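You operate a simulated robot arm through the tools that you are given. There is no shell and no other tool.

Carry out the task below with a simulated robot arm. There is one attempt and no reset: what you move stays moved.

Task
Wipe the press base, oil a patch on it and run the table out and in.
Fine: blue wiper first, then the brown dabber dipped in the oil tub; put both back and leave the blue dabber. Set down upright: brown dabber. Where these are worked on the way, their far stop is far enough and under half their travel is too little: press table. A coat counts when it lies all over at full strength: go over it till it gets no stronger. What is to be rubbed or washed off counts as gone when no trace of it is left.

Only the result counts: the job must be done as asked and must still hold three seconds after the hand-in. Knocking over, shifting, dropping, spilling or breaking anything else fails it.

Robot
A 7-joint arm with a two-finger parallel gripper, fixed in place. Base frame: the origin is on the floor under the middle of its stand, x ahead of it, y to its left, z up. Units: mm, rad, N and s.
It reaches about 1479 mm from its shoulder. Its first joint turns from -2.897 to 2.897 rad. Payload 4.4 kg.
Tool frame: the origin (TCP) lies between the finger pads and is the grasp point; the fingertips stand 23 mm ahead of it; z points along the fingers, y is the line along which they close. The gripper opens to 94 mm. The fingers are 38 mm wide and 10 mm thick; the gripper's body (54 by 96 mm) begins 39 mm behind the TCP.
Orientation is that of the tool frame in the base frame, as a unit quaternion [x, y, z, w]. With the fingers straight down and closing along the base's y, the tool's x points along the base's -x, its y along +y and its z along -z.

Tools
- The arm moves only by the tool send_rows. Its argument "commands" is a list of rows, each a list of 7 numbers: the opening in per cent of the stroke, from 0 (shut) to 100 (fully open), then the shift along the tool's x, y, z in units of 100 mm (1.0 is 100 mm), then the turn, a rotation vector about the tool's x, y, z in units of 90 degrees (1.0 is 90 degrees). In form: [[hand, x, y, z, wx, wy, wz], ...]. A call has 1 to 20 rows; each row is the pose to reach, as a shift and turn from the pose commanded when the call began, along the tool's axes at that moment. A call with a number of a shift or a turn outside -1 to 1 is refused whole. Each row takes 0.2 s and may step no farther than 50 mm and 0.15 rad from the row before; otherwise, or with a gripper value out of range, the whole call is refused. A pose out of reach is approached as far as the arm can. The call stops where the force on the tool passes 70 N (or 10 N more than at its start, if that is more) or the arm is blocked; 0.2 s more then pass. Each finger travels about 72 mm/s and halts on what it meets, pressing with about 39 N; the grip force reading is that of the motor and also rises with nothing between the fingers. The clock runs only during rows and for 0.2 s after the last one: add rows that repeat a pose to give the fingers time. The reply holds the time, the measured pose of the TCP, the force on the tool along the base axes, the opening and the grip force, in the units named above and with some noise, with the torque about the TCP (base axes, N m) and any sound that the robot's microphone picked up.
- Cameras (640 x 400 px; columns grow to the right, rows downward): "scene" is fixed at [211.4, -500.2, 1384.3]; the picture's right is [0.41, -0.91, 0.00], its down [-0.42, -0.19, -0.89] and it looks along [0.81, 0.37, -0.46] (base axes); focal length 349 px, centre (320, 200). "wrist" rides on the gripper at [86, 16, -74] in the tool frame; the picture's right is [-0.18, 0.98, 0.00], its down [-0.58, -0.11, -0.81] and it looks along [-0.79, -0.15, 0.59] (tool axes); focal length 243 px, centre (320, 200). There is no depth. A picture from a camera that has moved, and an enlarged one, comes with that camera's place and axes in the base frame and with its lens. The place of the scene camera against the robot may be out by one fixed shift of up to 25 mm in any direction.
- capture(camera): a new picture of that camera. No time passes.
- zoom(camera, box): a new picture of the part [left, top, right, bottom] of that camera's present view, enlarged. No time passes.
- finish_job(): hands the job in; it is judged then, once.

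Places have to be worked out from the pictures, the camera data and where the tool is seen. Open the gripper and draw the arm clear of the work before you hand the job in, unless the task says otherwise.

The tools are called as a command line: name --pt "numbers of a row" for each row, then --argument value for the rest, lists and objects as JSON in quotes. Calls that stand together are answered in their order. send_rows: Moves the arm, as the interface text tells. Its arguments: {"type":"object","properties":{"commands":{"type":"array"}},"required":["commands"]} The other tools are called the same way: capture (camera) takes a picture; zoom (camera, box) takes an enlarged picture of a part of a camera's view; finish_job () hands the job in.

At the start:

```text
time: 0.0
tool_pos: [658.1, 231.4, 1031.6]
ee_rot: [0.0, 1.0, 0.001, -0.001]
ft_force: [-0.2, 0.3, -0.5]
ft_torque: [0.01, -0.02, 0.02]
grip_width: 93.9
grip_force: 0.0
```

scene: 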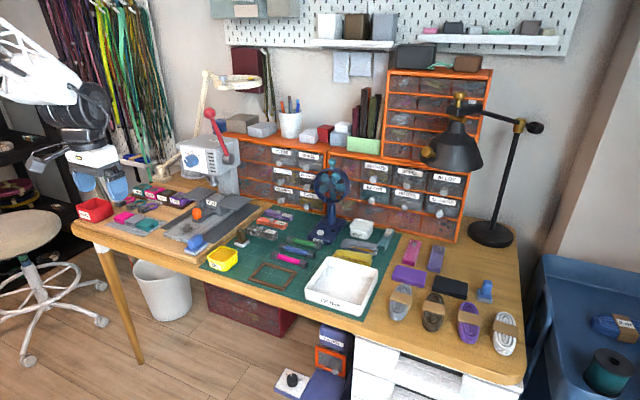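
wrist: 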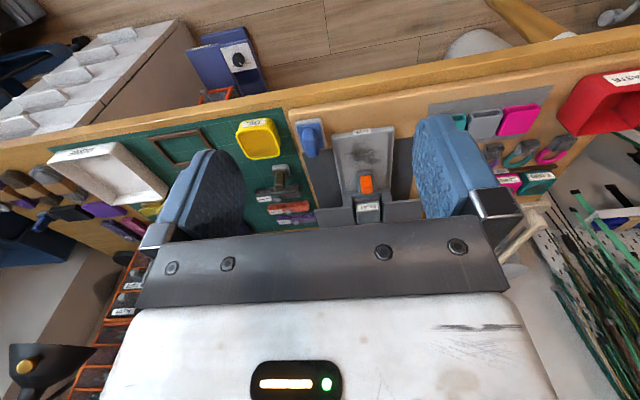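

I start by looking closely at the work area in both views to identify the press, wipers, dabbers and oil tub.

zoom --camera "scene" --box '[60, 100, 280, 270]'

zoom --camera "scene" --box '[200, 160, 420, 330]'

zoom --camera "wrist" --box '[220, 60, 640, 260]'

```text
2.35 times, centred on (170, 185) of scene
camera zoom: at [211.4, -500.2, 1384.3], right [0.41, -0.91, 0.0], down [-0.42, -0.19, -0.89], along [0.81, 0.37, -0.46], focal length 820 px, centre (673, 235)
```

zoom: 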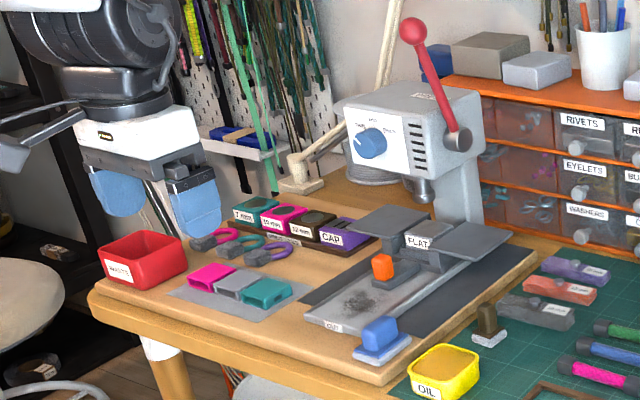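

```text
2.35 times, centred on (310, 245) of scene
camera zoom: at [211.4, -500.2, 1384.3], right [0.41, -0.91, 0.0], down [-0.42, -0.19, -0.89], along [0.81, 0.37, -0.46], focal length 820 px, centre (344, 94)
```

zoom: 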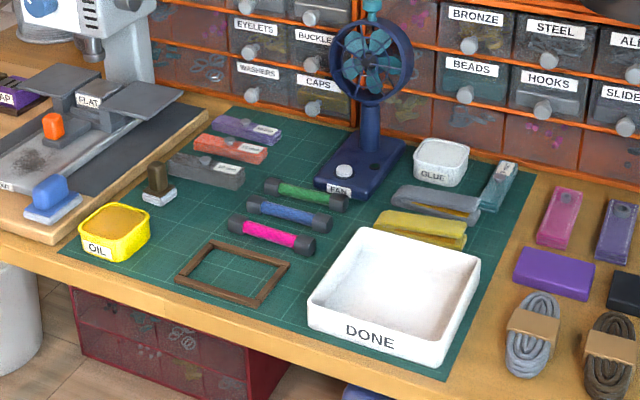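

```text
1.52 times, centred on (430, 160) of wrist
camera zoom: at [572.8, 247.9, 1106.1], right [0.18, 0.98, 0.0], down [0.58, -0.11, 0.81], along [0.79, -0.15, -0.59], focal length 370 px, centre (152, 261)
```

zoom: 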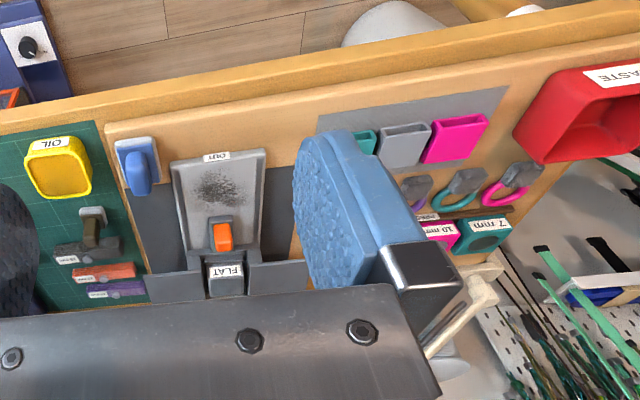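

The press stands on the wooden board with a soiled patch on its sliding table/base; I look closer at the blue item, the brown dabber, the second blue item on the right and the press itself.

zoom --camera "scene" --box '[150, 180, 260, 265]'

zoom --camera "scene" --box '[430, 250, 540, 335]'

zoom --camera "scene" --box '[200, 210, 290, 280]'

zoom --camera "scene" --box '[150, 100, 270, 200]'

zoom --camera "wrist" --box '[280, 100, 440, 220]'

```text
4.71 times, centred on (205, 222) of scene
camera zoom: at [211.4, -500.2, 1384.3], right [0.41, -0.91, 0.0], down [-0.42, -0.19, -0.89], along [0.81, 0.37, -0.46], focal length 1641 px, centre (861, 94)
```

zoom: 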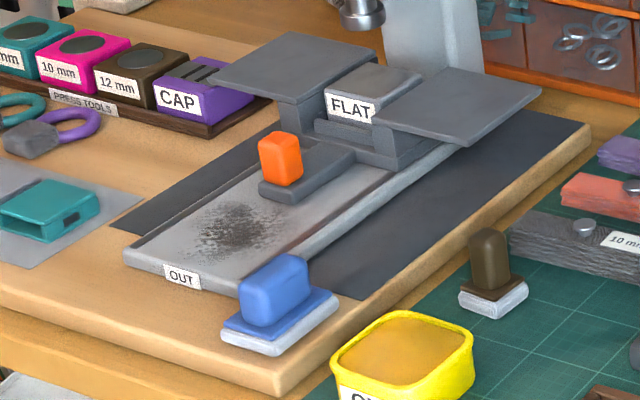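

```text
4.71 times, centred on (485, 292) of scene
camera zoom: at [211.4, -500.2, 1384.3], right [0.41, -0.91, 0.0], down [-0.42, -0.19, -0.89], along [0.81, 0.37, -0.46], focal length 1641 px, centre (-456, -235)
```

zoom: 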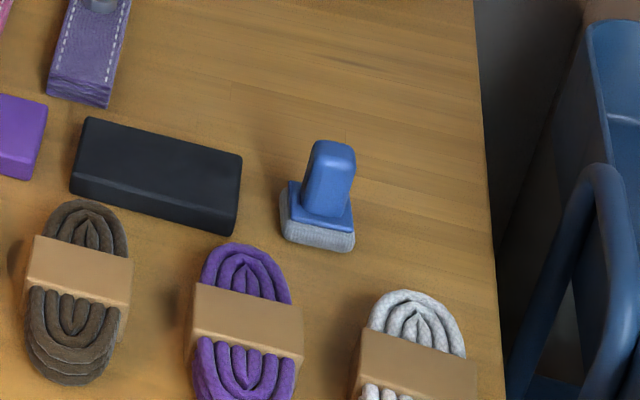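

```text
5.71 times, centred on (245, 245) of scene
camera zoom: at [211.4, -500.2, 1384.3], right [0.41, -0.91, 0.0], down [-0.42, -0.19, -0.89], along [0.81, 0.37, -0.46], focal length 1992 px, centre (749, -57)
```

zoom: 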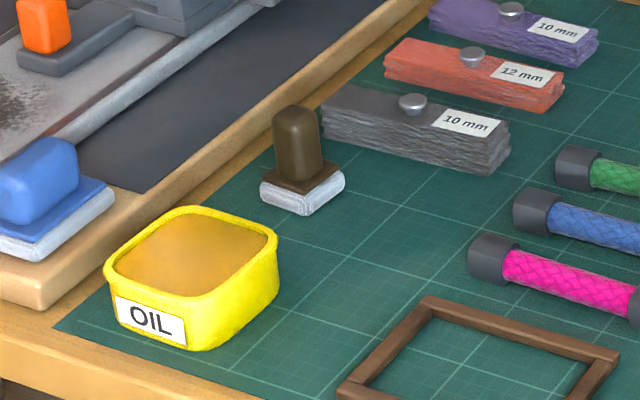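

```text
4.00 times, centred on (210, 150) of scene
camera zoom: at [211.4, -500.2, 1384.3], right [0.41, -0.91, 0.0], down [-0.42, -0.19, -0.89], along [0.81, 0.37, -0.46], focal length 1394 px, centre (760, 400)
```

zoom: 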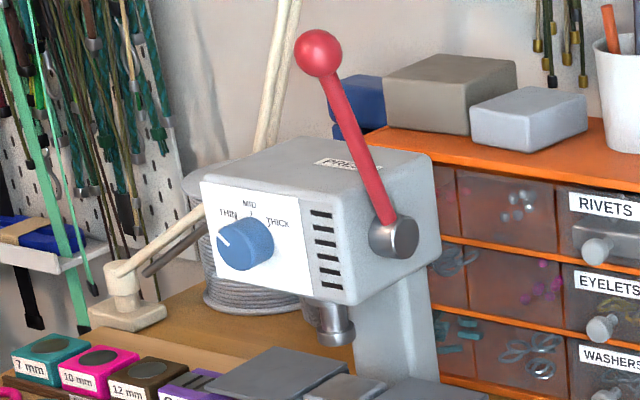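

```text
3.33 times, centred on (360, 160) of wrist
camera zoom: at [572.8, 247.9, 1106.1], right [0.18, 0.98, 0.0], down [0.58, -0.11, 0.81], along [0.79, -0.15, -0.59], focal length 809 px, centre (187, 333)
```

zoom: 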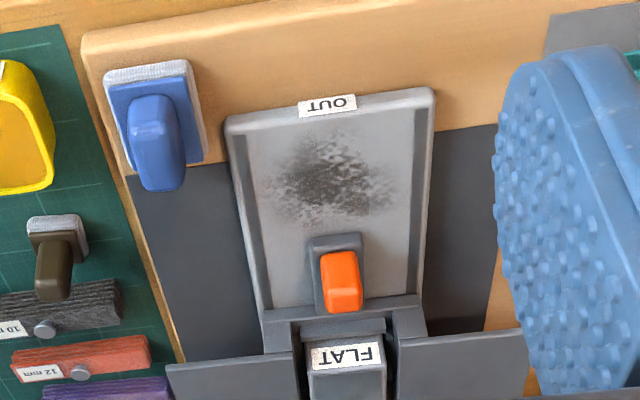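

The blue wiper (large pad) is on the board corner, the brown dabber stands by the yellow oil tub, and the small blue dabber to the far right is to be left alone. I move back and lower for a second wrist view to triangulate positions.

send_rows --pt "100 0.2 0.1 0.3 0 0 0" --pt "100 0.4 0.2 0.6 0 0 0" --pt "100 0.5 0.3 0.9 0 0 0" --pt "100 0.5 0.3 0.9 0 0 0"

capture --camera "wrist"

capture --camera "scene"

```text
time: 1.0
tool_pos: [609.8, 264.0, 941.1]
ee_rot: [0.0, 1.0, 0.0, 0.001]
ft_force: [0.4, -0.8, 1.0]
ft_torque: [0.02, 0.02, -0.04]
grip_width: 94.2
grip_force: 0.2
```

```text
taken
camera wrist: at [523.0, 279.5, 1015.9], right [0.18, 0.98, 0.0], down [0.58, -0.11, 0.81], along [0.79, -0.15, -0.59], focal length 243 px, centre (320, 200)
```

wrist: 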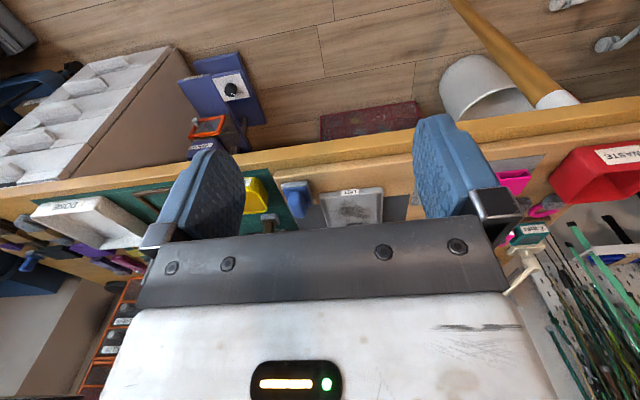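

```text
taken
```

scene: 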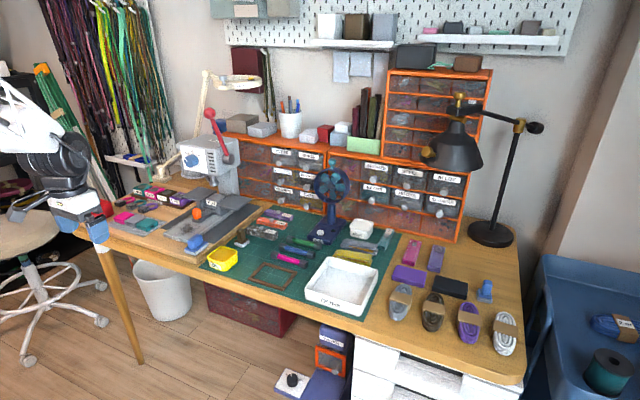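

The new view has a different baseline; I zoom in for precise pixel positions.

zoom --camera "wrist" --box '[235, 160, 415, 240]'

```text
3.56 times, centred on (325, 200) of wrist
camera zoom: at [523.0, 279.5, 1015.9], right [0.18, 0.98, 0.0], down [0.58, -0.11, 0.81], along [0.79, -0.15, -0.59], focal length 863 px, centre (302, 200)
```

zoom: 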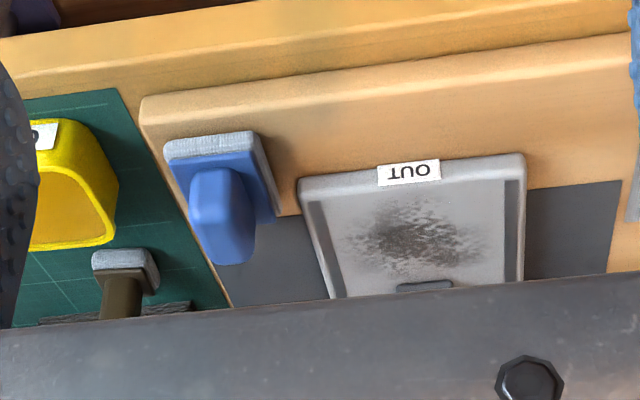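

Tray rim is near x≈855, y≈217–325, z≈755. I move forward in x to get a steeper, closer view of the wiper, tray and dabber.

send_rows --pt "100 -0.35 -0.1 0 0 0 0" --pt "100 -0.7 -0.2 0 0 0 0" --pt "100 -1.0 -0.3 0 0 0 0" --pt "100 -1.0 -0.3 0 0 0 0"

capture --camera "wrist"

```text
time: 2.0
tool_pos: [708.8, 232.6, 940.7]
ee_rot: [0.0, 1.0, 0.0, 0.0]
ft_force: [-0.3, 0.4, 0.5]
ft_torque: [-0.01, 0.0, -0.01]
grip_width: 94.0
grip_force: 0.1
```

```text
taken
camera wrist: at [622.2, 248.5, 1015.4], right [0.18, 0.98, 0.0], down [0.58, -0.11, 0.81], along [0.79, -0.15, -0.59], focal length 243 px, centre (320, 200)
```

wrist: 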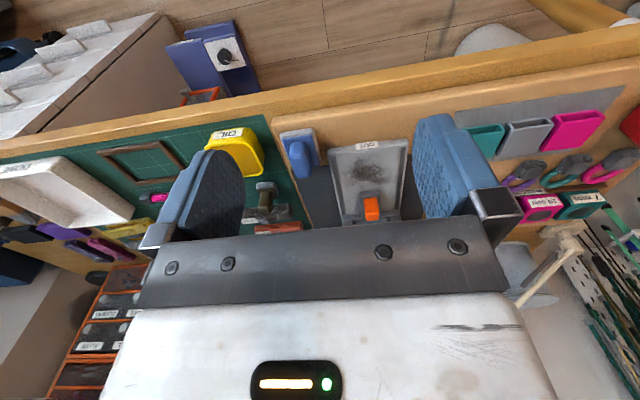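

zoom --camera "wrist" --box '[260, 110, 430, 230]'

zoom --camera "wrist" --box '[190, 110, 330, 230]'

```text
3.33 times, centred on (345, 170) of wrist
camera zoom: at [622.2, 248.5, 1015.4], right [0.18, 0.98, 0.0], down [0.58, -0.11, 0.81], along [0.79, -0.15, -0.59], focal length 809 px, centre (237, 300)
```

zoom: 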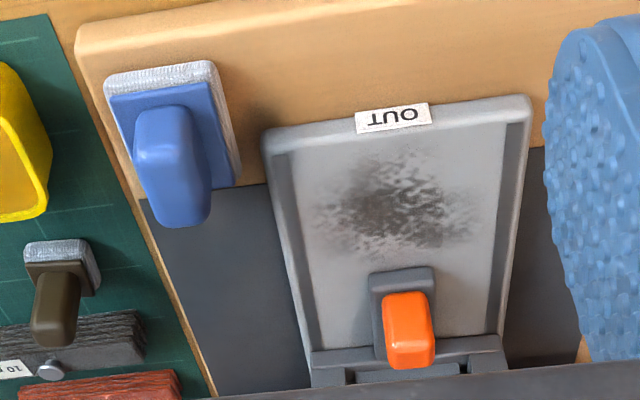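

```text
3.33 times, centred on (260, 170) of wrist
camera zoom: at [622.2, 248.5, 1015.4], right [0.18, 0.98, 0.0], down [0.58, -0.11, 0.81], along [0.79, -0.15, -0.59], focal length 809 px, centre (520, 300)
```

zoom: 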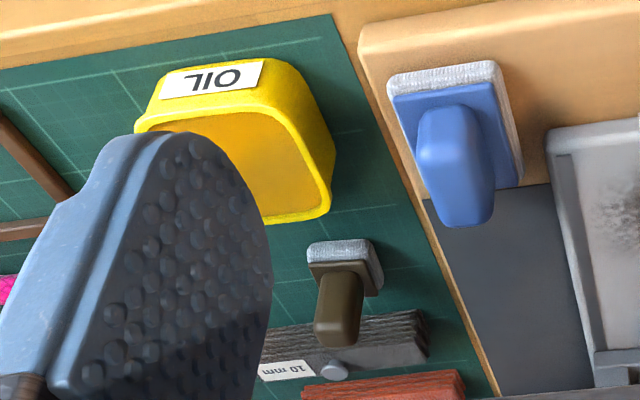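

Wiper pad ≈ x 819–886, y 156–201, handle top z≈796, handle long along x – graspable straight down. Before working near the press head I raise and tilt the hand to see the head's front and underside.

send_rows --pt "100 0 0.05 -0.2 0 -0.09 0" --pt "100 0 0.1 -0.4 0 -0.18 0" --pt "100 0 0.15 -0.5 0 -0.27 0" --pt "100 0 0.2 -0.5 0 -0.36 0" --pt "100 0 0.2 -0.5 0 -0.4 0" --pt "100 0 0.2 -0.5 0 -0.4 0"

capture --camera "wrist"

```text
time: 3.4
tool_pos: [707.8, 252.4, 991.0]
ee_rot: [0.0, 0.951, 0.0, 0.309]
ft_force: [0.5, -0.5, 0.9]
ft_torque: [0.01, 0.01, 0.0]
grip_width: 93.9
grip_force: 0.1
```

```text
taken
camera wrist: at [595.3, 268.4, 1000.7], right [0.15, 0.98, 0.11], down [0.0, -0.11, 0.99], along [0.99, -0.15, -0.01], focal length 243 px, centre (320, 200)
```

wrist: 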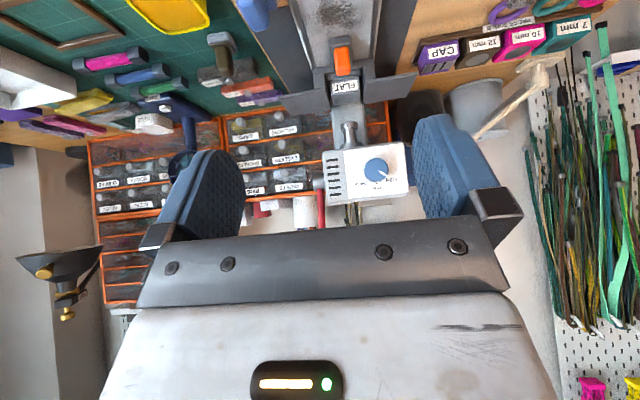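

The head's face is near x≈1000 with its bottom around z≈917, so for the orange handle I'll need a tilted grasp. I zoom on this view for the handle and table geometry.

zoom --camera "wrist" --box '[250, 0, 430, 120]'

zoom --camera "wrist" --box '[290, 90, 430, 220]'

```text
3.33 times, centred on (340, 60) of wrist
camera zoom: at [595.3, 268.4, 1000.7], right [0.15, 0.98, 0.11], down [0.0, -0.11, 0.99], along [0.99, -0.15, -0.01], focal length 809 px, centre (253, 667)
```

zoom: 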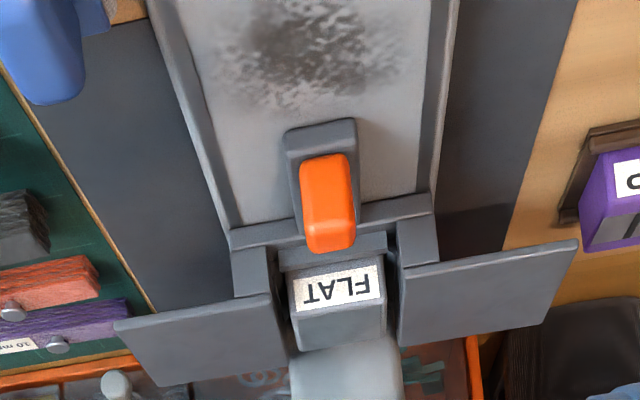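

```text
3.08 times, centred on (360, 155) of wrist
camera zoom: at [595.3, 268.4, 1000.7], right [0.15, 0.98, 0.11], down [0.0, -0.11, 0.99], along [0.99, -0.15, -0.01], focal length 746 px, centre (197, 338)
```

zoom: 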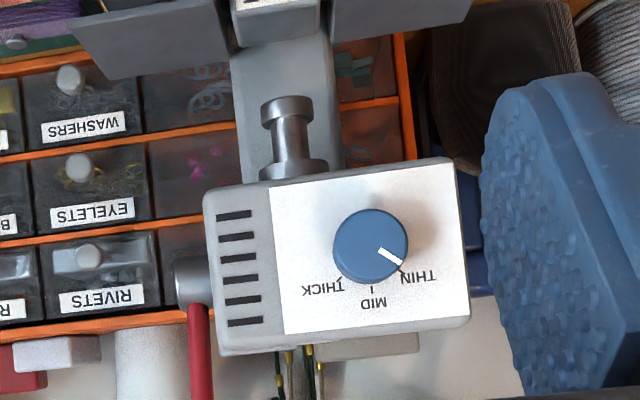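

The carriage with wings slides on the side rails, with the orange handle on a tongue in front. I now straighten the hand and come in near the wiper for a close look.

send_rows --pt "100 0 -0.2 0.2 0 0.09 0" --pt "100 0 -0.4 0.4 0 0.18 0" --pt "100 0 -0.6 0.6 0 0.27 0" --pt "100 0 -0.74 0.8 0 0.36 0" --pt "100 0 -0.74 0.9 0 0.4 0" --pt "100 0 -0.74 0.9 0 0.4 0"

zoom --camera "wrist" --box '[220, 80, 440, 220]'

capture --camera "wrist"

```text
time: 4.8
tool_pos: [762.3, 177.6, 919.0]
ee_rot: [0.0, 1.0, 0.0, 0.0]
ft_force: [-0.4, 0.1, -0.4]
ft_torque: [-0.04, -0.02, 0.01]
grip_width: 94.0
grip_force: 0.1
```

```text
2.86 times, centred on (330, 150) of wrist
camera zoom: at [675.8, 194.1, 993.7], right [0.18, 0.98, 0.0], down [0.58, -0.11, 0.81], along [0.79, -0.15, -0.59], focal length 693 px, centre (291, 343)
```

zoom: 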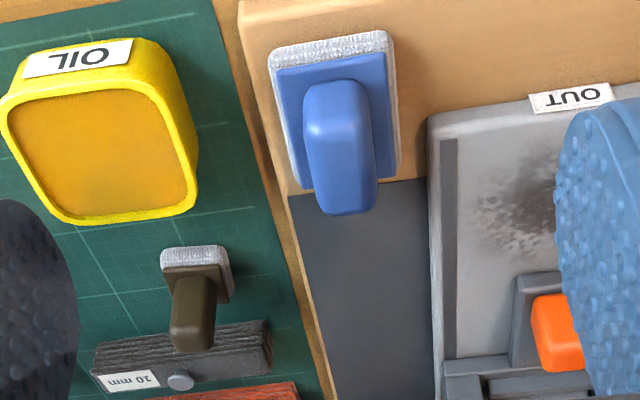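

```text
taken
camera wrist: at [675.8, 194.1, 993.7], right [0.18, 0.98, 0.0], down [0.58, -0.11, 0.81], along [0.79, -0.15, -0.59], focal length 243 px, centre (320, 200)
```

wrist: 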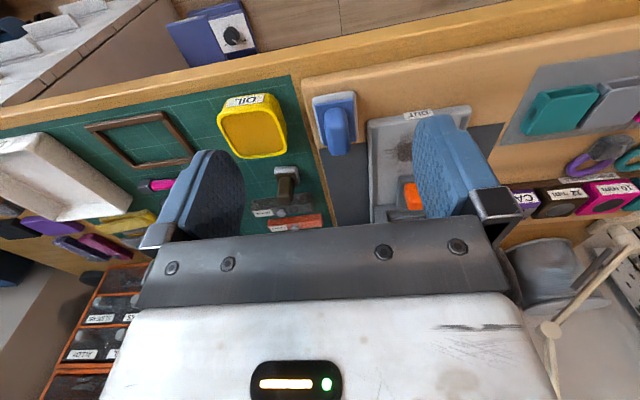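

Triangulating from three views, the wiper handle spans x≈823–861, y≈181±13, top z≈797. I move above it with the fingers partly closed (56 mm) to stay clear of the tub and tray rim.

send_rows --pt "60 -0.3 0.02 0.2 0 0 0" --pt "60 -0.6 0.03 0.4 0 0 0" --pt "60 -0.82 0.035 0.65 0 0 0" --pt "60 -0.82 0.035 0.8 0 0 0" --pt "60 -0.82 0.035 0.8 0 0 0"

capture --camera "wrist"

zoom --camera "scene" --box '[60, 130, 280, 280]'

```text
time: 6.0
tool_pos: [844.4, 180.9, 838.6]
ee_rot: [0.0, 1.0, 0.001, 0.0]
ft_force: [-0.3, 0.4, -0.7]
ft_torque: [0.0, 0.03, 0.0]
grip_width: 56.4
grip_force: 0.0
```

```text
taken
camera wrist: at [758.7, 197.0, 913.3], right [0.18, 0.98, 0.0], down [0.58, -0.11, 0.81], along [0.79, -0.15, -0.59], focal length 243 px, centre (320, 200)
```

wrist: 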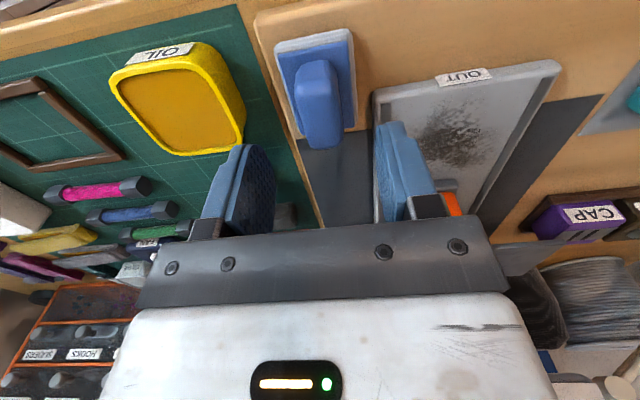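

```text
2.67 times, centred on (170, 205) of scene
camera zoom: at [211.4, -500.2, 1384.3], right [0.41, -0.91, 0.0], down [-0.42, -0.19, -0.89], along [0.81, 0.37, -0.46], focal length 930 px, centre (720, 187)
```

zoom: 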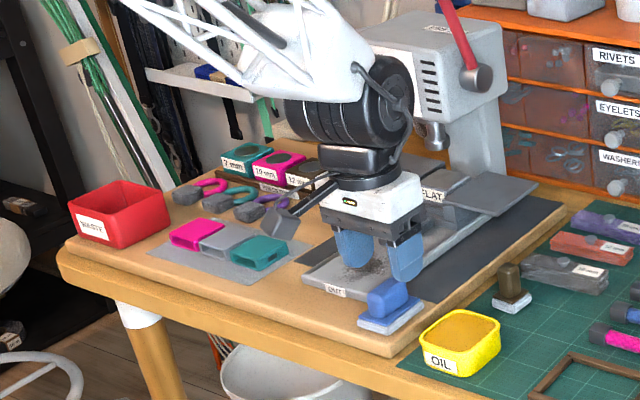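

The handle is below the fingers at (≈841, 181). I descend to z≈789 with force checks.

send_rows --pt "60 0.02 0 0.15 0 0 0" --pt "60 0.03 0 0.3 0 0 0" --pt "60 0.03 0 0.4 0 0 0" --pt "60 0.03 0 0.5 0 0 0" --pt "60 0.03 0 0.5 0 0 0"

capture --camera "wrist"

```text
time: 7.2
tool_pos: [842.1, 180.7, 792.5]
ee_rot: [0.0, 1.0, 0.0, 0.001]
ft_force: [-27.2, -1.4, 38.1]
ft_torque: [1.35, 0.15, 0.96]
grip_width: 56.3
grip_force: 0.0
```

```text
taken
camera wrist: at [755.4, 196.3, 866.4], right [0.18, 0.98, 0.0], down [0.58, -0.11, 0.81], along [0.79, -0.15, -0.59], focal length 243 px, centre (320, 200)
```

wrist: 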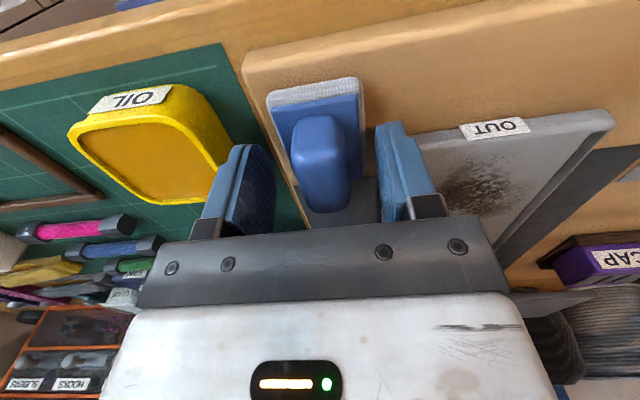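

The right finger touched the tray corner (contact at about (854, 216), z≈769 by the torque). I lift off, narrow the opening to ~42 mm and shift slightly left.

send_rows --pt "60 0 0 -0.1 0 0 0" --pt "45 0 -0.02 -0.1 0 0 0" --pt "45 0 -0.02 -0.1 0 0 0"

zoom --camera "wrist" --box '[200, 60, 460, 230]'

```text
time: 8.0
tool_pos: [841.3, 179.1, 798.0]
ee_rot: [0.001, 1.0, 0.0, 0.0]
ft_force: [0.4, -0.5, -0.1]
ft_torque: [-0.02, 0.03, 0.0]
grip_width: 42.3
grip_force: 0.0
```

```text
2.35 times, centred on (330, 145) of wrist
camera zoom: at [755.0, 195.2, 873.5], right [0.18, 0.98, 0.0], down [0.58, -0.11, 0.81], along [0.79, -0.15, -0.59], focal length 571 px, centre (296, 329)
```

zoom: 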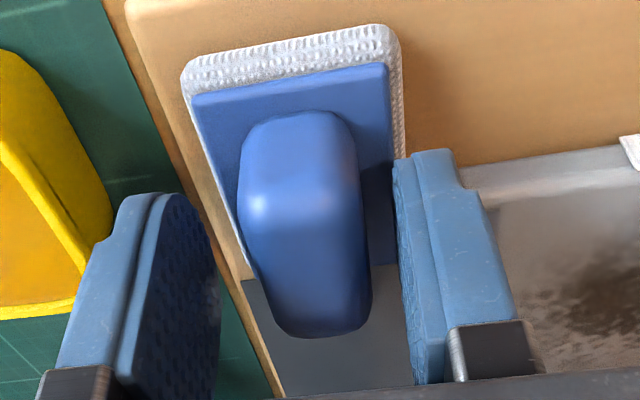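

Handle centre reads (841, 181.5) with no yaw. I centre on it with a 38 mm opening, descend to z≈791 and close.

send_rows --pt "40 0 0.022 0 0 0 0" --pt "40 0 0.022 0.04 0 0 0" --pt "40 0 0.022 0.08 0 0 0" --pt "40 0 0.022 0.08 0 0 0"

send_rows --pt "20 0 0 0 0 0 0" --pt "10 0 0 0 0 0 0" --pt "10 0 0 0 0 0 0"

```text
time: 9.0
tool_pos: [839.9, 180.0, 790.7]
ee_rot: [0.0, 1.0, 0.0, 0.001]
ft_force: [-0.5, -0.7, 0.3]
ft_torque: [-0.01, 0.05, 0.01]
grip_width: 37.6
grip_force: 0.1
```

```text
time: 9.8
tool_pos: [839.6, 180.9, 790.0]
ee_rot: [0.0, 1.0, 0.0, 0.0]
ft_force: [0.3, -0.5, 1.1]
ft_torque: [-0.02, -0.03, -0.01]
grip_width: 23.1
grip_force: 39.1
```

The grip holds at 23 mm. I lift the wiper 40 mm and check.

send_rows --pt "5 0 0 -0.1 0 0 0" --pt "5 0 0 -0.25 0 0 0" --pt "5 0 0 -0.4 0 0 0" --pt "5 0 0 -0.4 0 0 0"

capture --camera "wrist"

zoom --camera "scene" --box '[100, 160, 260, 270]'

```text
time: 10.8
tool_pos: [839.8, 181.5, 831.5]
ee_rot: [-0.001, 1.0, 0.0, 0.0]
ft_force: [1.2, 0.1, -0.8]
ft_torque: [-0.02, -0.05, 0.01]
grip_width: 22.7
grip_force: 39.2
```

```text
taken
camera wrist: at [754.3, 197.6, 906.3], right [0.18, 0.98, 0.0], down [0.58, -0.11, 0.81], along [0.79, -0.15, -0.59], focal length 243 px, centre (320, 200)
```

wrist: 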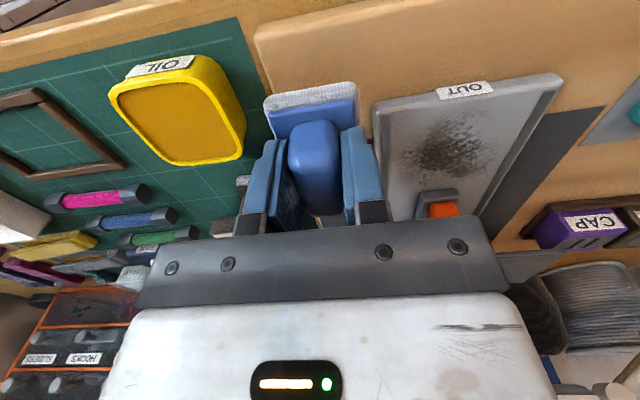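

```text
3.64 times, centred on (180, 215) of scene
camera zoom: at [211.4, -500.2, 1384.3], right [0.41, -0.91, 0.0], down [-0.42, -0.19, -0.89], along [0.81, 0.37, -0.46], focal length 1268 px, centre (829, 146)
```

zoom: 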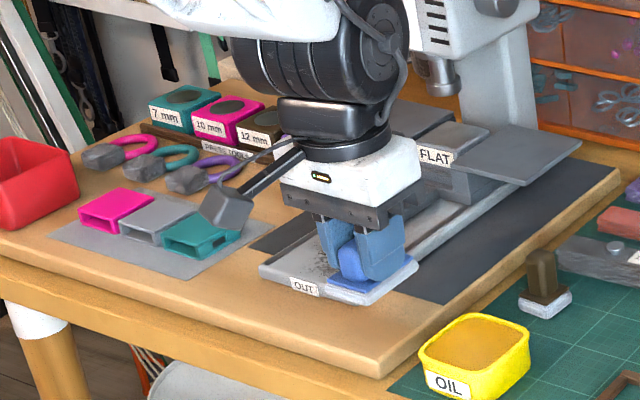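

The wiper is held square. The stain lies about x 874–948, y 233–309; I carry the wiper above its middle at (895, 271), keeping height.

send_rows --pt "5 -0.15 0.25 -0.02 0 0 0" --pt "5 -0.3 0.5 -0.02 0 0 0" --pt "5 -0.45 0.75 -0.02 0 0 0" --pt "5 -0.55 0.9 -0.02 0 0 0" --pt "5 -0.55 0.9 -0.02 0 0 0"

capture --camera "wrist"

zoom --camera "scene" --box '[100, 130, 260, 250]'

```text
time: 12.0
tool_pos: [895.9, 271.8, 833.7]
ee_rot: [0.0, 1.0, 0.0, 0.0]
ft_force: [1.0, -0.2, -0.6]
ft_torque: [0.0, 0.01, -0.02]
grip_width: 22.9
grip_force: 39.3
```

```text
taken
camera wrist: at [809.2, 288.3, 908.5], right [0.18, 0.98, 0.0], down [0.58, -0.11, 0.81], along [0.79, -0.15, -0.59], focal length 243 px, centre (320, 200)
```

wrist: 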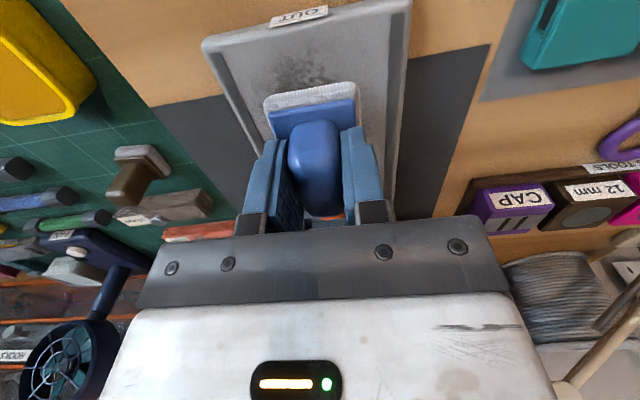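

```text
3.33 times, centred on (180, 190) of scene
camera zoom: at [211.4, -500.2, 1384.3], right [0.41, -0.91, 0.0], down [-0.42, -0.19, -0.89], along [0.81, 0.37, -0.46], focal length 1162 px, centre (787, 233)
```

zoom: 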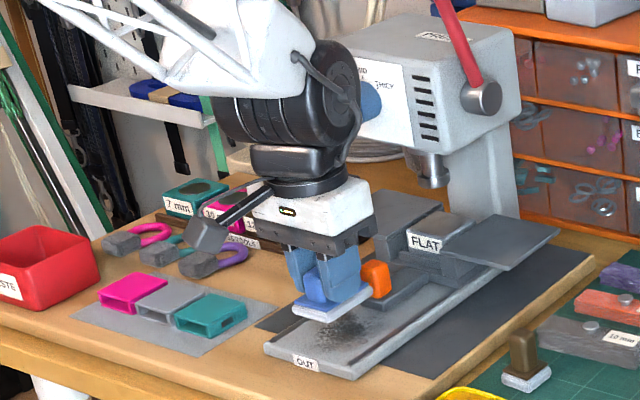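

The wiper hovers over the stain; the wrist drum stays about 30 mm short of the press dial, so I'll keep TCP x below ~908. Now I descend gently to find the tray floor.

send_rows --pt "5 0 0 0.12 0 0 0" --pt "5 0 0 0.24 0 0 0" --pt "5 0 0 0.3 0 0 0" --pt "5 0 0 0.3 0 0 0"

zoom --camera "scene" --box '[140, 170, 240, 240]'

```text
time: 13.0
tool_pos: [896.7, 270.7, 804.6]
ee_rot: [0.0, 1.0, 0.0, 0.001]
ft_force: [-5.3, 0.4, 23.6]
ft_torque: [0.01, 0.43, 0.01]
grip_width: 23.1
grip_force: 39.3
```

```text
5.71 times, centred on (190, 205) of scene
camera zoom: at [211.4, -500.2, 1384.3], right [0.41, -0.91, 0.0], down [-0.42, -0.19, -0.89], along [0.81, 0.37, -0.46], focal length 1992 px, centre (1063, 171)
```

zoom: 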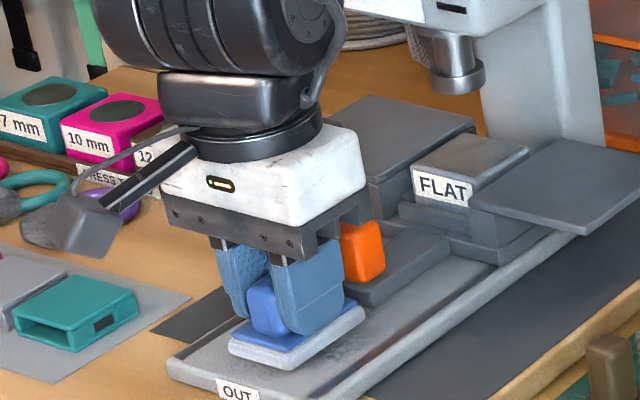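

Contact at 24 N with TCP z≈804.6, so the tray floor is ~14 mm above the board (z≈769), and re-projecting on that plane puts the stain at x≈861–926, y≈230–305 and the tongue's edge near x≈937. The small −x force suggests the pad tip just meets the tongue, so I back off in x and wipe sideways.

send_rows --pt "5 0.07 0 0 0 0 0" --pt "5 0.07 -0.1 0 0 0 0" --pt "5 0.07 -0.2 0 0 0 0" --pt "5 0.07 -0.1 0 0 0 0" --pt "5 0.07 0 0 0 0 0" --pt "5 0.07 0.1 0 0 0 0" --pt "5 0.07 0.2 0 0 0 0" --pt "5 0.07 0.2 0 0 0 0"

zoom --camera "scene" --box '[140, 170, 240, 240]'

capture --camera "wrist"

```text
time: 14.8
tool_pos: [888.9, 291.6, 802.2]
ee_rot: [0.0, 1.0, 0.001, 0.0]
ft_force: [0.2, -11.8, 34.2]
ft_torque: [-0.19, -0.06, -0.05]
grip_width: 22.7
grip_force: 39.4
```

```text
5.71 times, centred on (190, 205) of scene
camera zoom: at [211.4, -500.2, 1384.3], right [0.41, -0.91, 0.0], down [-0.42, -0.19, -0.89], along [0.81, 0.37, -0.46], focal length 1992 px, centre (1063, 171)
```

zoom: 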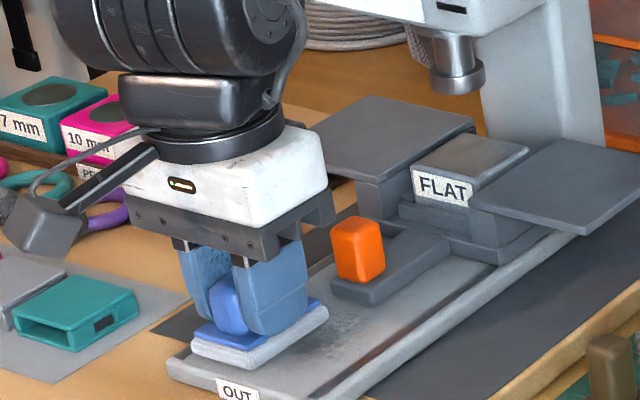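

```text
taken
camera wrist: at [802.8, 307.4, 877.8], right [0.18, 0.98, 0.0], down [0.58, -0.11, 0.81], along [0.79, -0.15, -0.59], focal length 243 px, centre (320, 200)
```

wrist: 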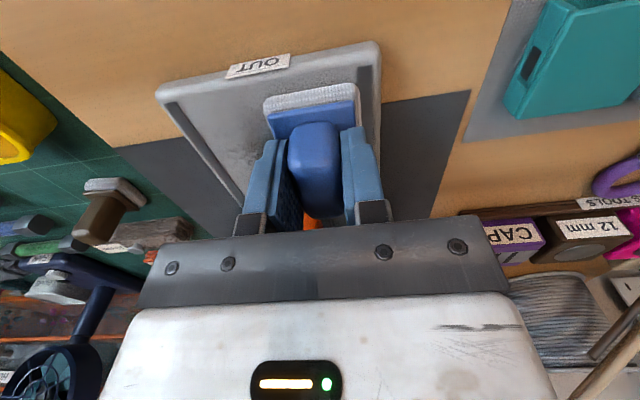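

The pad now sits flat (z≈802) and the stain is fading. I make more passes at two x positions.

send_rows --pt "5 0.05 0 -0.006 0 0 0" --pt "5 0.05 -0.1 -0.006 0 0 0" --pt "5 0.05 -0.2 -0.006 0 0 0" --pt "5 0.05 -0.3 -0.006 0 0 0" --pt "5 0.05 -0.4 -0.006 0 0 0" --pt "5 0.0 -0.4 -0.006 0 0 0" --pt "5 -0.03 -0.4 -0.006 0 0 0" --pt "5 -0.03 -0.3 -0.006 0 0 0" --pt "5 -0.03 -0.2 -0.006 0 0 0" --pt "5 -0.03 -0.1 -0.006 0 0 0" --pt "5 -0.03 0 -0.006 0 0 0" --pt "5 0.05 0 -0.006 0 0 0" --pt "5 0.05 -0.1 -0.006 0 0 0" --pt "5 0.05 -0.2 -0.006 0 0 0" --pt "5 0.05 -0.3 -0.006 0 0 0" --pt "5 0.05 -0.4 -0.006 0 0 0" --pt "5 0.05 -0.4 -0.006 0 0 0"

capture --camera "wrist"

zoom --camera "scene" --box '[140, 170, 240, 240]'

```text
time: 18.4
tool_pos: [882.9, 252.0, 803.6]
ee_rot: [-0.001, 1.0, 0.001, -0.001]
ft_force: [-0.4, 0.7, 2.8]
ft_torque: [-0.02, -0.06, 0.02]
grip_width: 23.1
grip_force: 38.8
```

```text
taken
camera wrist: at [797.3, 268.3, 877.9], right [0.18, 0.98, 0.0], down [0.58, -0.11, 0.81], along [0.79, -0.15, -0.59], focal length 243 px, centre (320, 200)
```

wrist: 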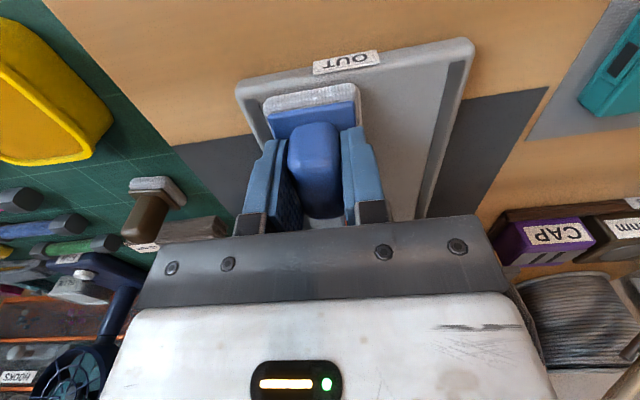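

```text
5.71 times, centred on (190, 205) of scene
camera zoom: at [211.4, -500.2, 1384.3], right [0.41, -0.91, 0.0], down [-0.42, -0.19, -0.89], along [0.81, 0.37, -0.46], focal length 1992 px, centre (1063, 171)
```

zoom: 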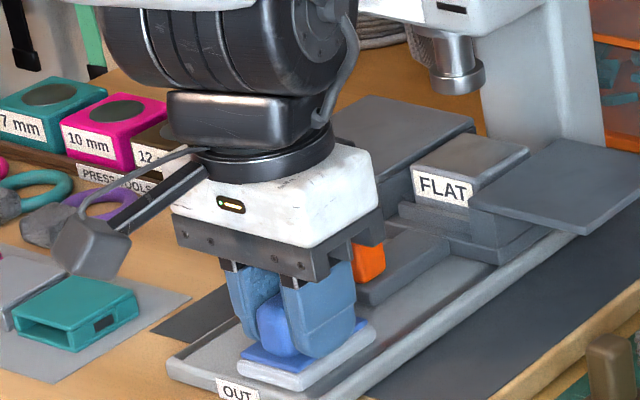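

The floor looks clean around the pad. I lift and pull back to inspect the whole surface.

send_rows --pt "5 0.0 0 -0.2 0 0 0" --pt "5 0.2 0 -0.4 0 0 0" --pt "5 0.5 -0.2 -0.6 0 0 0" --pt "5 0.8 -0.4 -0.7 0 0 0" --pt "5 0.9 -0.6 -0.7 0 0 0" --pt "5 0.9 -0.6 -0.7 0 0 0"

capture --camera "wrist"

zoom --camera "scene" --box '[140, 170, 240, 240]'

```text
time: 19.8
tool_pos: [791.9, 192.1, 874.2]
ee_rot: [0.0, 1.0, 0.0, 0.0]
ft_force: [0.2, 0.8, -1.3]
ft_torque: [-0.02, -0.02, 0.04]
grip_width: 22.9
grip_force: 38.7
```

```text
taken
camera wrist: at [706.5, 208.4, 948.6], right [0.18, 0.98, 0.0], down [0.58, -0.11, 0.81], along [0.79, -0.15, -0.59], focal length 243 px, centre (320, 200)
```

wrist: 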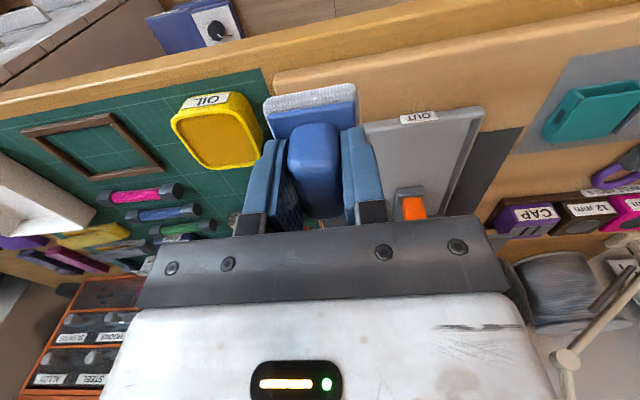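

```text
5.71 times, centred on (190, 205) of scene
camera zoom: at [211.4, -500.2, 1384.3], right [0.41, -0.91, 0.0], down [-0.42, -0.19, -0.89], along [0.81, 0.37, -0.46], focal length 1992 px, centre (1063, 171)
```

zoom: 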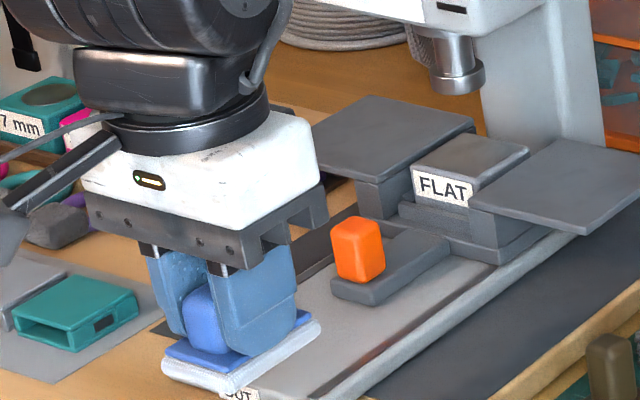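

zoom --camera "wrist" --box '[340, 90, 500, 220]'

zoom --camera "scene" --box '[175, 195, 225, 240]'

```text
3.08 times, centred on (420, 155) of wrist
camera zoom: at [706.5, 208.4, 948.6], right [0.18, 0.98, 0.0], down [0.58, -0.11, 0.81], along [0.79, -0.15, -0.59], focal length 746 px, centre (12, 338)
```

zoom: 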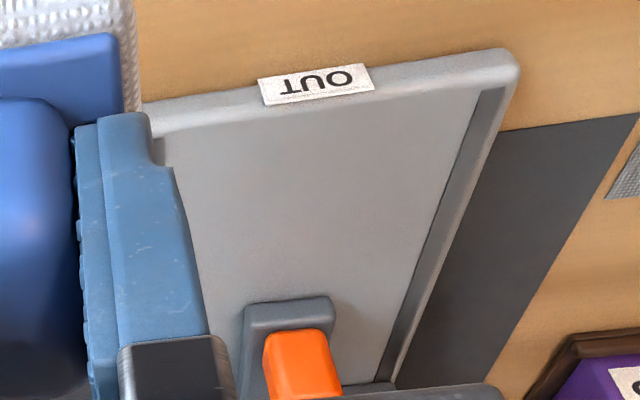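

```text
8.89 times, centred on (200, 218) of scene
camera zoom: at [211.4, -500.2, 1384.3], right [0.41, -0.91, 0.0], down [-0.42, -0.19, -0.89], along [0.81, 0.37, -0.46], focal length 3099 px, centre (1387, 44)
```

zoom: 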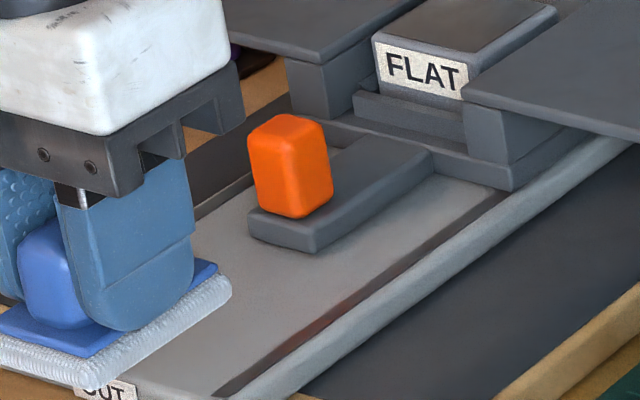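

Visible floor looks clean. I move above the wiper's home spot, from where the whole tray floor was visible before, to check for traces.

send_rows --pt "5 -0.2 -0.05 0.15 0 0 0" --pt "5 -0.48 -0.11 0.4 0 0 0" --pt "5 -0.48 -0.11 0.4 0 0 0"

zoom --camera "wrist" --box '[360, 60, 580, 230]'

capture --camera "wrist"

```text
time: 20.6
tool_pos: [842.7, 182.5, 832.5]
ee_rot: [0.0, 1.0, 0.0, 0.0]
ft_force: [0.3, 0.6, -0.5]
ft_torque: [0.04, 0.0, 0.02]
grip_width: 23.0
grip_force: 39.0
```

```text
2.35 times, centred on (470, 145) of wrist
camera zoom: at [756.1, 197.9, 907.9], right [0.18, 0.98, 0.0], down [0.58, -0.11, 0.81], along [0.79, -0.15, -0.59], focal length 571 px, centre (-33, 329)
```

zoom: 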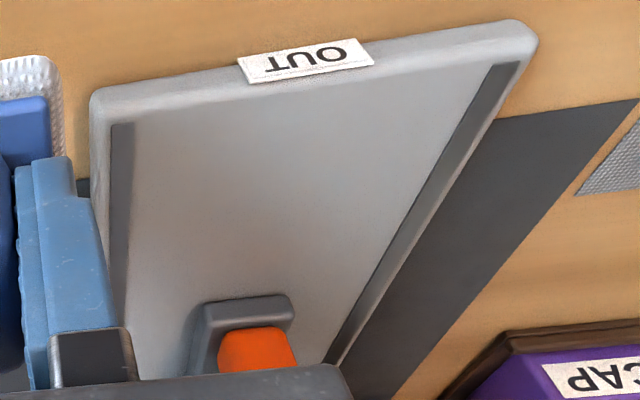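

```text
taken
camera wrist: at [756.1, 197.9, 907.9], right [0.18, 0.98, 0.0], down [0.58, -0.11, 0.81], along [0.79, -0.15, -0.59], focal length 243 px, centre (320, 200)
```

wrist: 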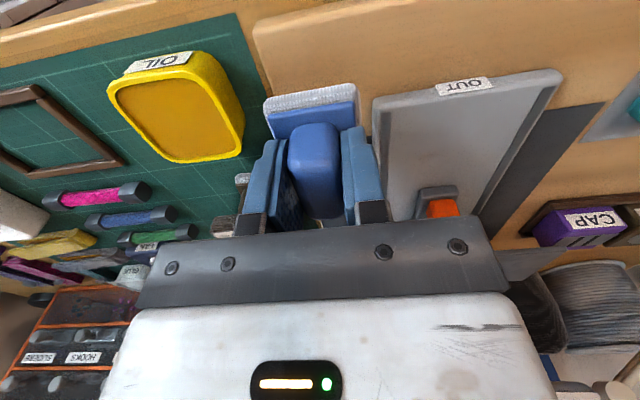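

The floor looks uniform, but since the last strokes were light I make one more firm pass over the full area to be certain.

send_rows --pt "5 -0.15 0.25 0 0 0 0" --pt "5 -0.3 0.5 0 0 0 0" --pt "5 -0.43 0.75 0 0 0 0" --pt "5 -0.43 0.88 0 0 0 0" --pt "5 -0.43 0.88 0.15 0 0 0" --pt "5 -0.43 0.88 0.25 0 0 0" --pt "5 -0.43 0.88 0.29 0 0 0" --pt "5 -0.43 0.88 0.29 0 0 0"

```text
time: 22.4
tool_pos: [883.9, 268.5, 804.2]
ee_rot: [0.0, 1.0, -0.001, 0.0]
ft_force: [0.9, -0.2, -0.8]
ft_torque: [-0.01, 0.05, 0.01]
grip_width: 23.0
grip_force: 38.9
```

No contact yet at 804.2; I lower 2 mm more and check.

send_rows --pt "5 0 0 0.01 0 0 0" --pt "5 0 0 0.02 0 0 0" --pt "5 0 0 0.02 0 0 0"

```text
time: 23.2
tool_pos: [884.4, 268.0, 802.6]
ee_rot: [0.001, 1.0, 0.0, -0.001]
ft_force: [-1.5, -1.1, 6.7]
ft_torque: [-0.01, 0.1, 0.03]
grip_width: 23.2
grip_force: 38.8
```

Light contact (7 N). I press slightly more and run the passes.

send_rows --pt "5 0 0 0.006 0 0 0" --pt "5 0 -0.1 0.006 0 0 0" --pt "5 0 -0.19 0.006 0 0 0" --pt "5 -0.08 -0.19 0.006 0 0 0" --pt "5 -0.08 -0.1 0.006 0 0 0" --pt "5 -0.08 0 0.006 0 0 0" --pt "5 -0.08 0.1 0.006 0 0 0" --pt "5 -0.08 0.23 0.006 0 0 0" --pt "5 0 0.23 0.006 0 0 0" --pt "5 0 0.1 0.006 0 0 0" --pt "5 0 0 0.006 0 0 0" --pt "5 0 -0.1 0.006 0 0 0" --pt "5 0 -0.19 0.006 0 0 0" --pt "5 0 -0.19 0.006 0 0 0"

```text
time: 26.2
tool_pos: [885.0, 249.1, 803.1]
ee_rot: [0.0, 1.0, 0.0, 0.0]
ft_force: [-1.0, 10.0, 37.4]
ft_torque: [0.15, -0.06, 0.03]
grip_width: 22.8
grip_force: 39.3
```

Firm contact (37 N) now; one more back-and-forth pass, then lift.

send_rows --pt "5 0 0.1 -0.003 0 0 0" --pt "5 0 0.2 -0.003 0 0 0" --pt "5 0 0.3 -0.003 0 0 0" --pt "5 0 0.42 -0.003 0 0 0" --pt "5 -0.07 0.42 -0.003 0 0 0" --pt "5 -0.07 0.3 -0.003 0 0 0" --pt "5 -0.07 0.2 -0.003 0 0 0" --pt "5 -0.07 0.1 -0.003 0 0 0" --pt "5 -0.07 0 -0.003 0 0 0" --pt "5 -0.0 0 -0.003 0 0 0" --pt "5 0 0 -0.1 0 0 0" --pt "5 0 0 -0.3 0 0 0" --pt "5 0 0 -0.3 0 0 0"

```text
time: 29.0
tool_pos: [884.6, 250.0, 830.8]
ee_rot: [0.001, 1.0, 0.0, -0.001]
ft_force: [-0.5, 0.5, 0.5]
ft_torque: [-0.01, -0.04, 0.03]
grip_width: 23.2
grip_force: 38.9
```

Now I carry the wiper back above its original spot (840, 181).

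send_rows --pt "5 0.15 -0.25 0 0 0 0" --pt "5 0.3 -0.5 0 0 0 0" --pt "5 0.445 -0.69 0 0 0 0" --pt "5 0.445 -0.69 0 0 0 0" --pt "5 0.445 -0.69 0.1 0 0 0" --pt "5 0.445 -0.69 0.2 0 0 0" --pt "5 0.445 -0.69 0.3 0 0 0" --pt "5 0.445 -0.69 0.3 0 0 0"

capture --camera "wrist"

```text
time: 30.8
tool_pos: [841.6, 180.5, 801.6]
ee_rot: [0.001, 1.0, -0.001, 0.001]
ft_force: [-0.3, -0.2, 0.7]
ft_torque: [0.0, 0.0, 0.01]
grip_width: 23.0
grip_force: 39.7
```

```text
taken
camera wrist: at [755.5, 196.5, 876.2], right [0.18, 0.98, 0.0], down [0.58, -0.11, 0.81], along [0.79, -0.15, -0.59], focal length 243 px, centre (320, 200)
```

wrist: 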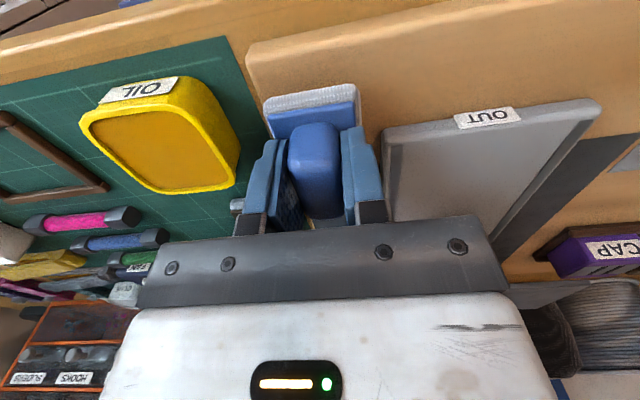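

The floor appears clean. I lower the wiper the last ~11 mm, feeling for contact.

send_rows --pt "5 0.01 0 0.05 0 0 0" --pt "5 0.01 0 0.09 0 0 0" --pt "5 0.01 0 0.105 0 0 0" --pt "5 0.01 0 0.105 0 0 0"

```text
time: 31.8
tool_pos: [839.0, 180.6, 791.8]
ee_rot: [0.0, 1.0, 0.0, -0.001]
ft_force: [-0.7, 0.5, -0.5]
ft_torque: [-0.01, 0.01, 0.0]
grip_width: 22.8
grip_force: 38.7
```

send_rows --pt "5 0 0 0.01 0 0 0" --pt "5 0 0 0.02 0 0 0" --pt "5 0 0 0.02 0 0 0"

```text
time: 32.6
tool_pos: [838.1, 180.0, 788.7]
ee_rot: [0.0, 1.0, 0.0, -0.001]
ft_force: [0.2, 0.4, -0.3]
ft_torque: [0.0, 0.05, -0.01]
grip_width: 22.9
grip_force: 38.7
```

Still no contact at 788.7 — the wiper may have slid up slightly in the fingers. I lower further in 1 mm steps.

send_rows --pt "5 -0.01 0.005 0.01 0 0 0" --pt "5 -0.01 0.005 0.015 0 0 0" --pt "5 -0.01 0.005 0.015 0 0 0"

zoom --camera "scene" --box '[140, 190, 240, 260]'

```text
time: 33.4
tool_pos: [839.5, 180.1, 787.5]
ee_rot: [-0.001, 1.0, 0.0, 0.001]
ft_force: [-4.7, -3.6, 22.7]
ft_torque: [-0.11, 0.29, -0.02]
grip_width: 23.0
grip_force: 38.8
```

```text
5.71 times, centred on (190, 225) of scene
camera zoom: at [211.4, -500.2, 1384.3], right [0.41, -0.91, 0.0], down [-0.42, -0.19, -0.89], along [0.81, 0.37, -0.46], focal length 1992 px, centre (1063, 57)
```

zoom: 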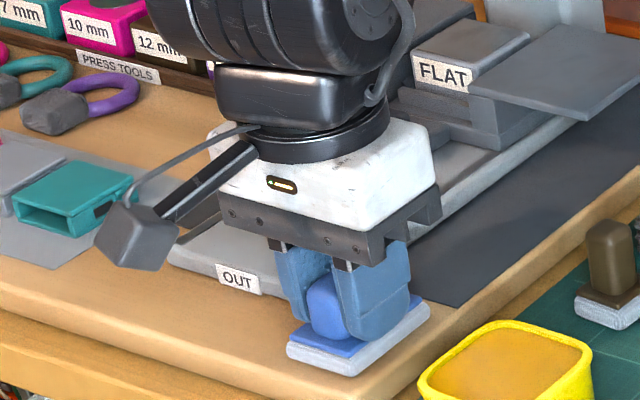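

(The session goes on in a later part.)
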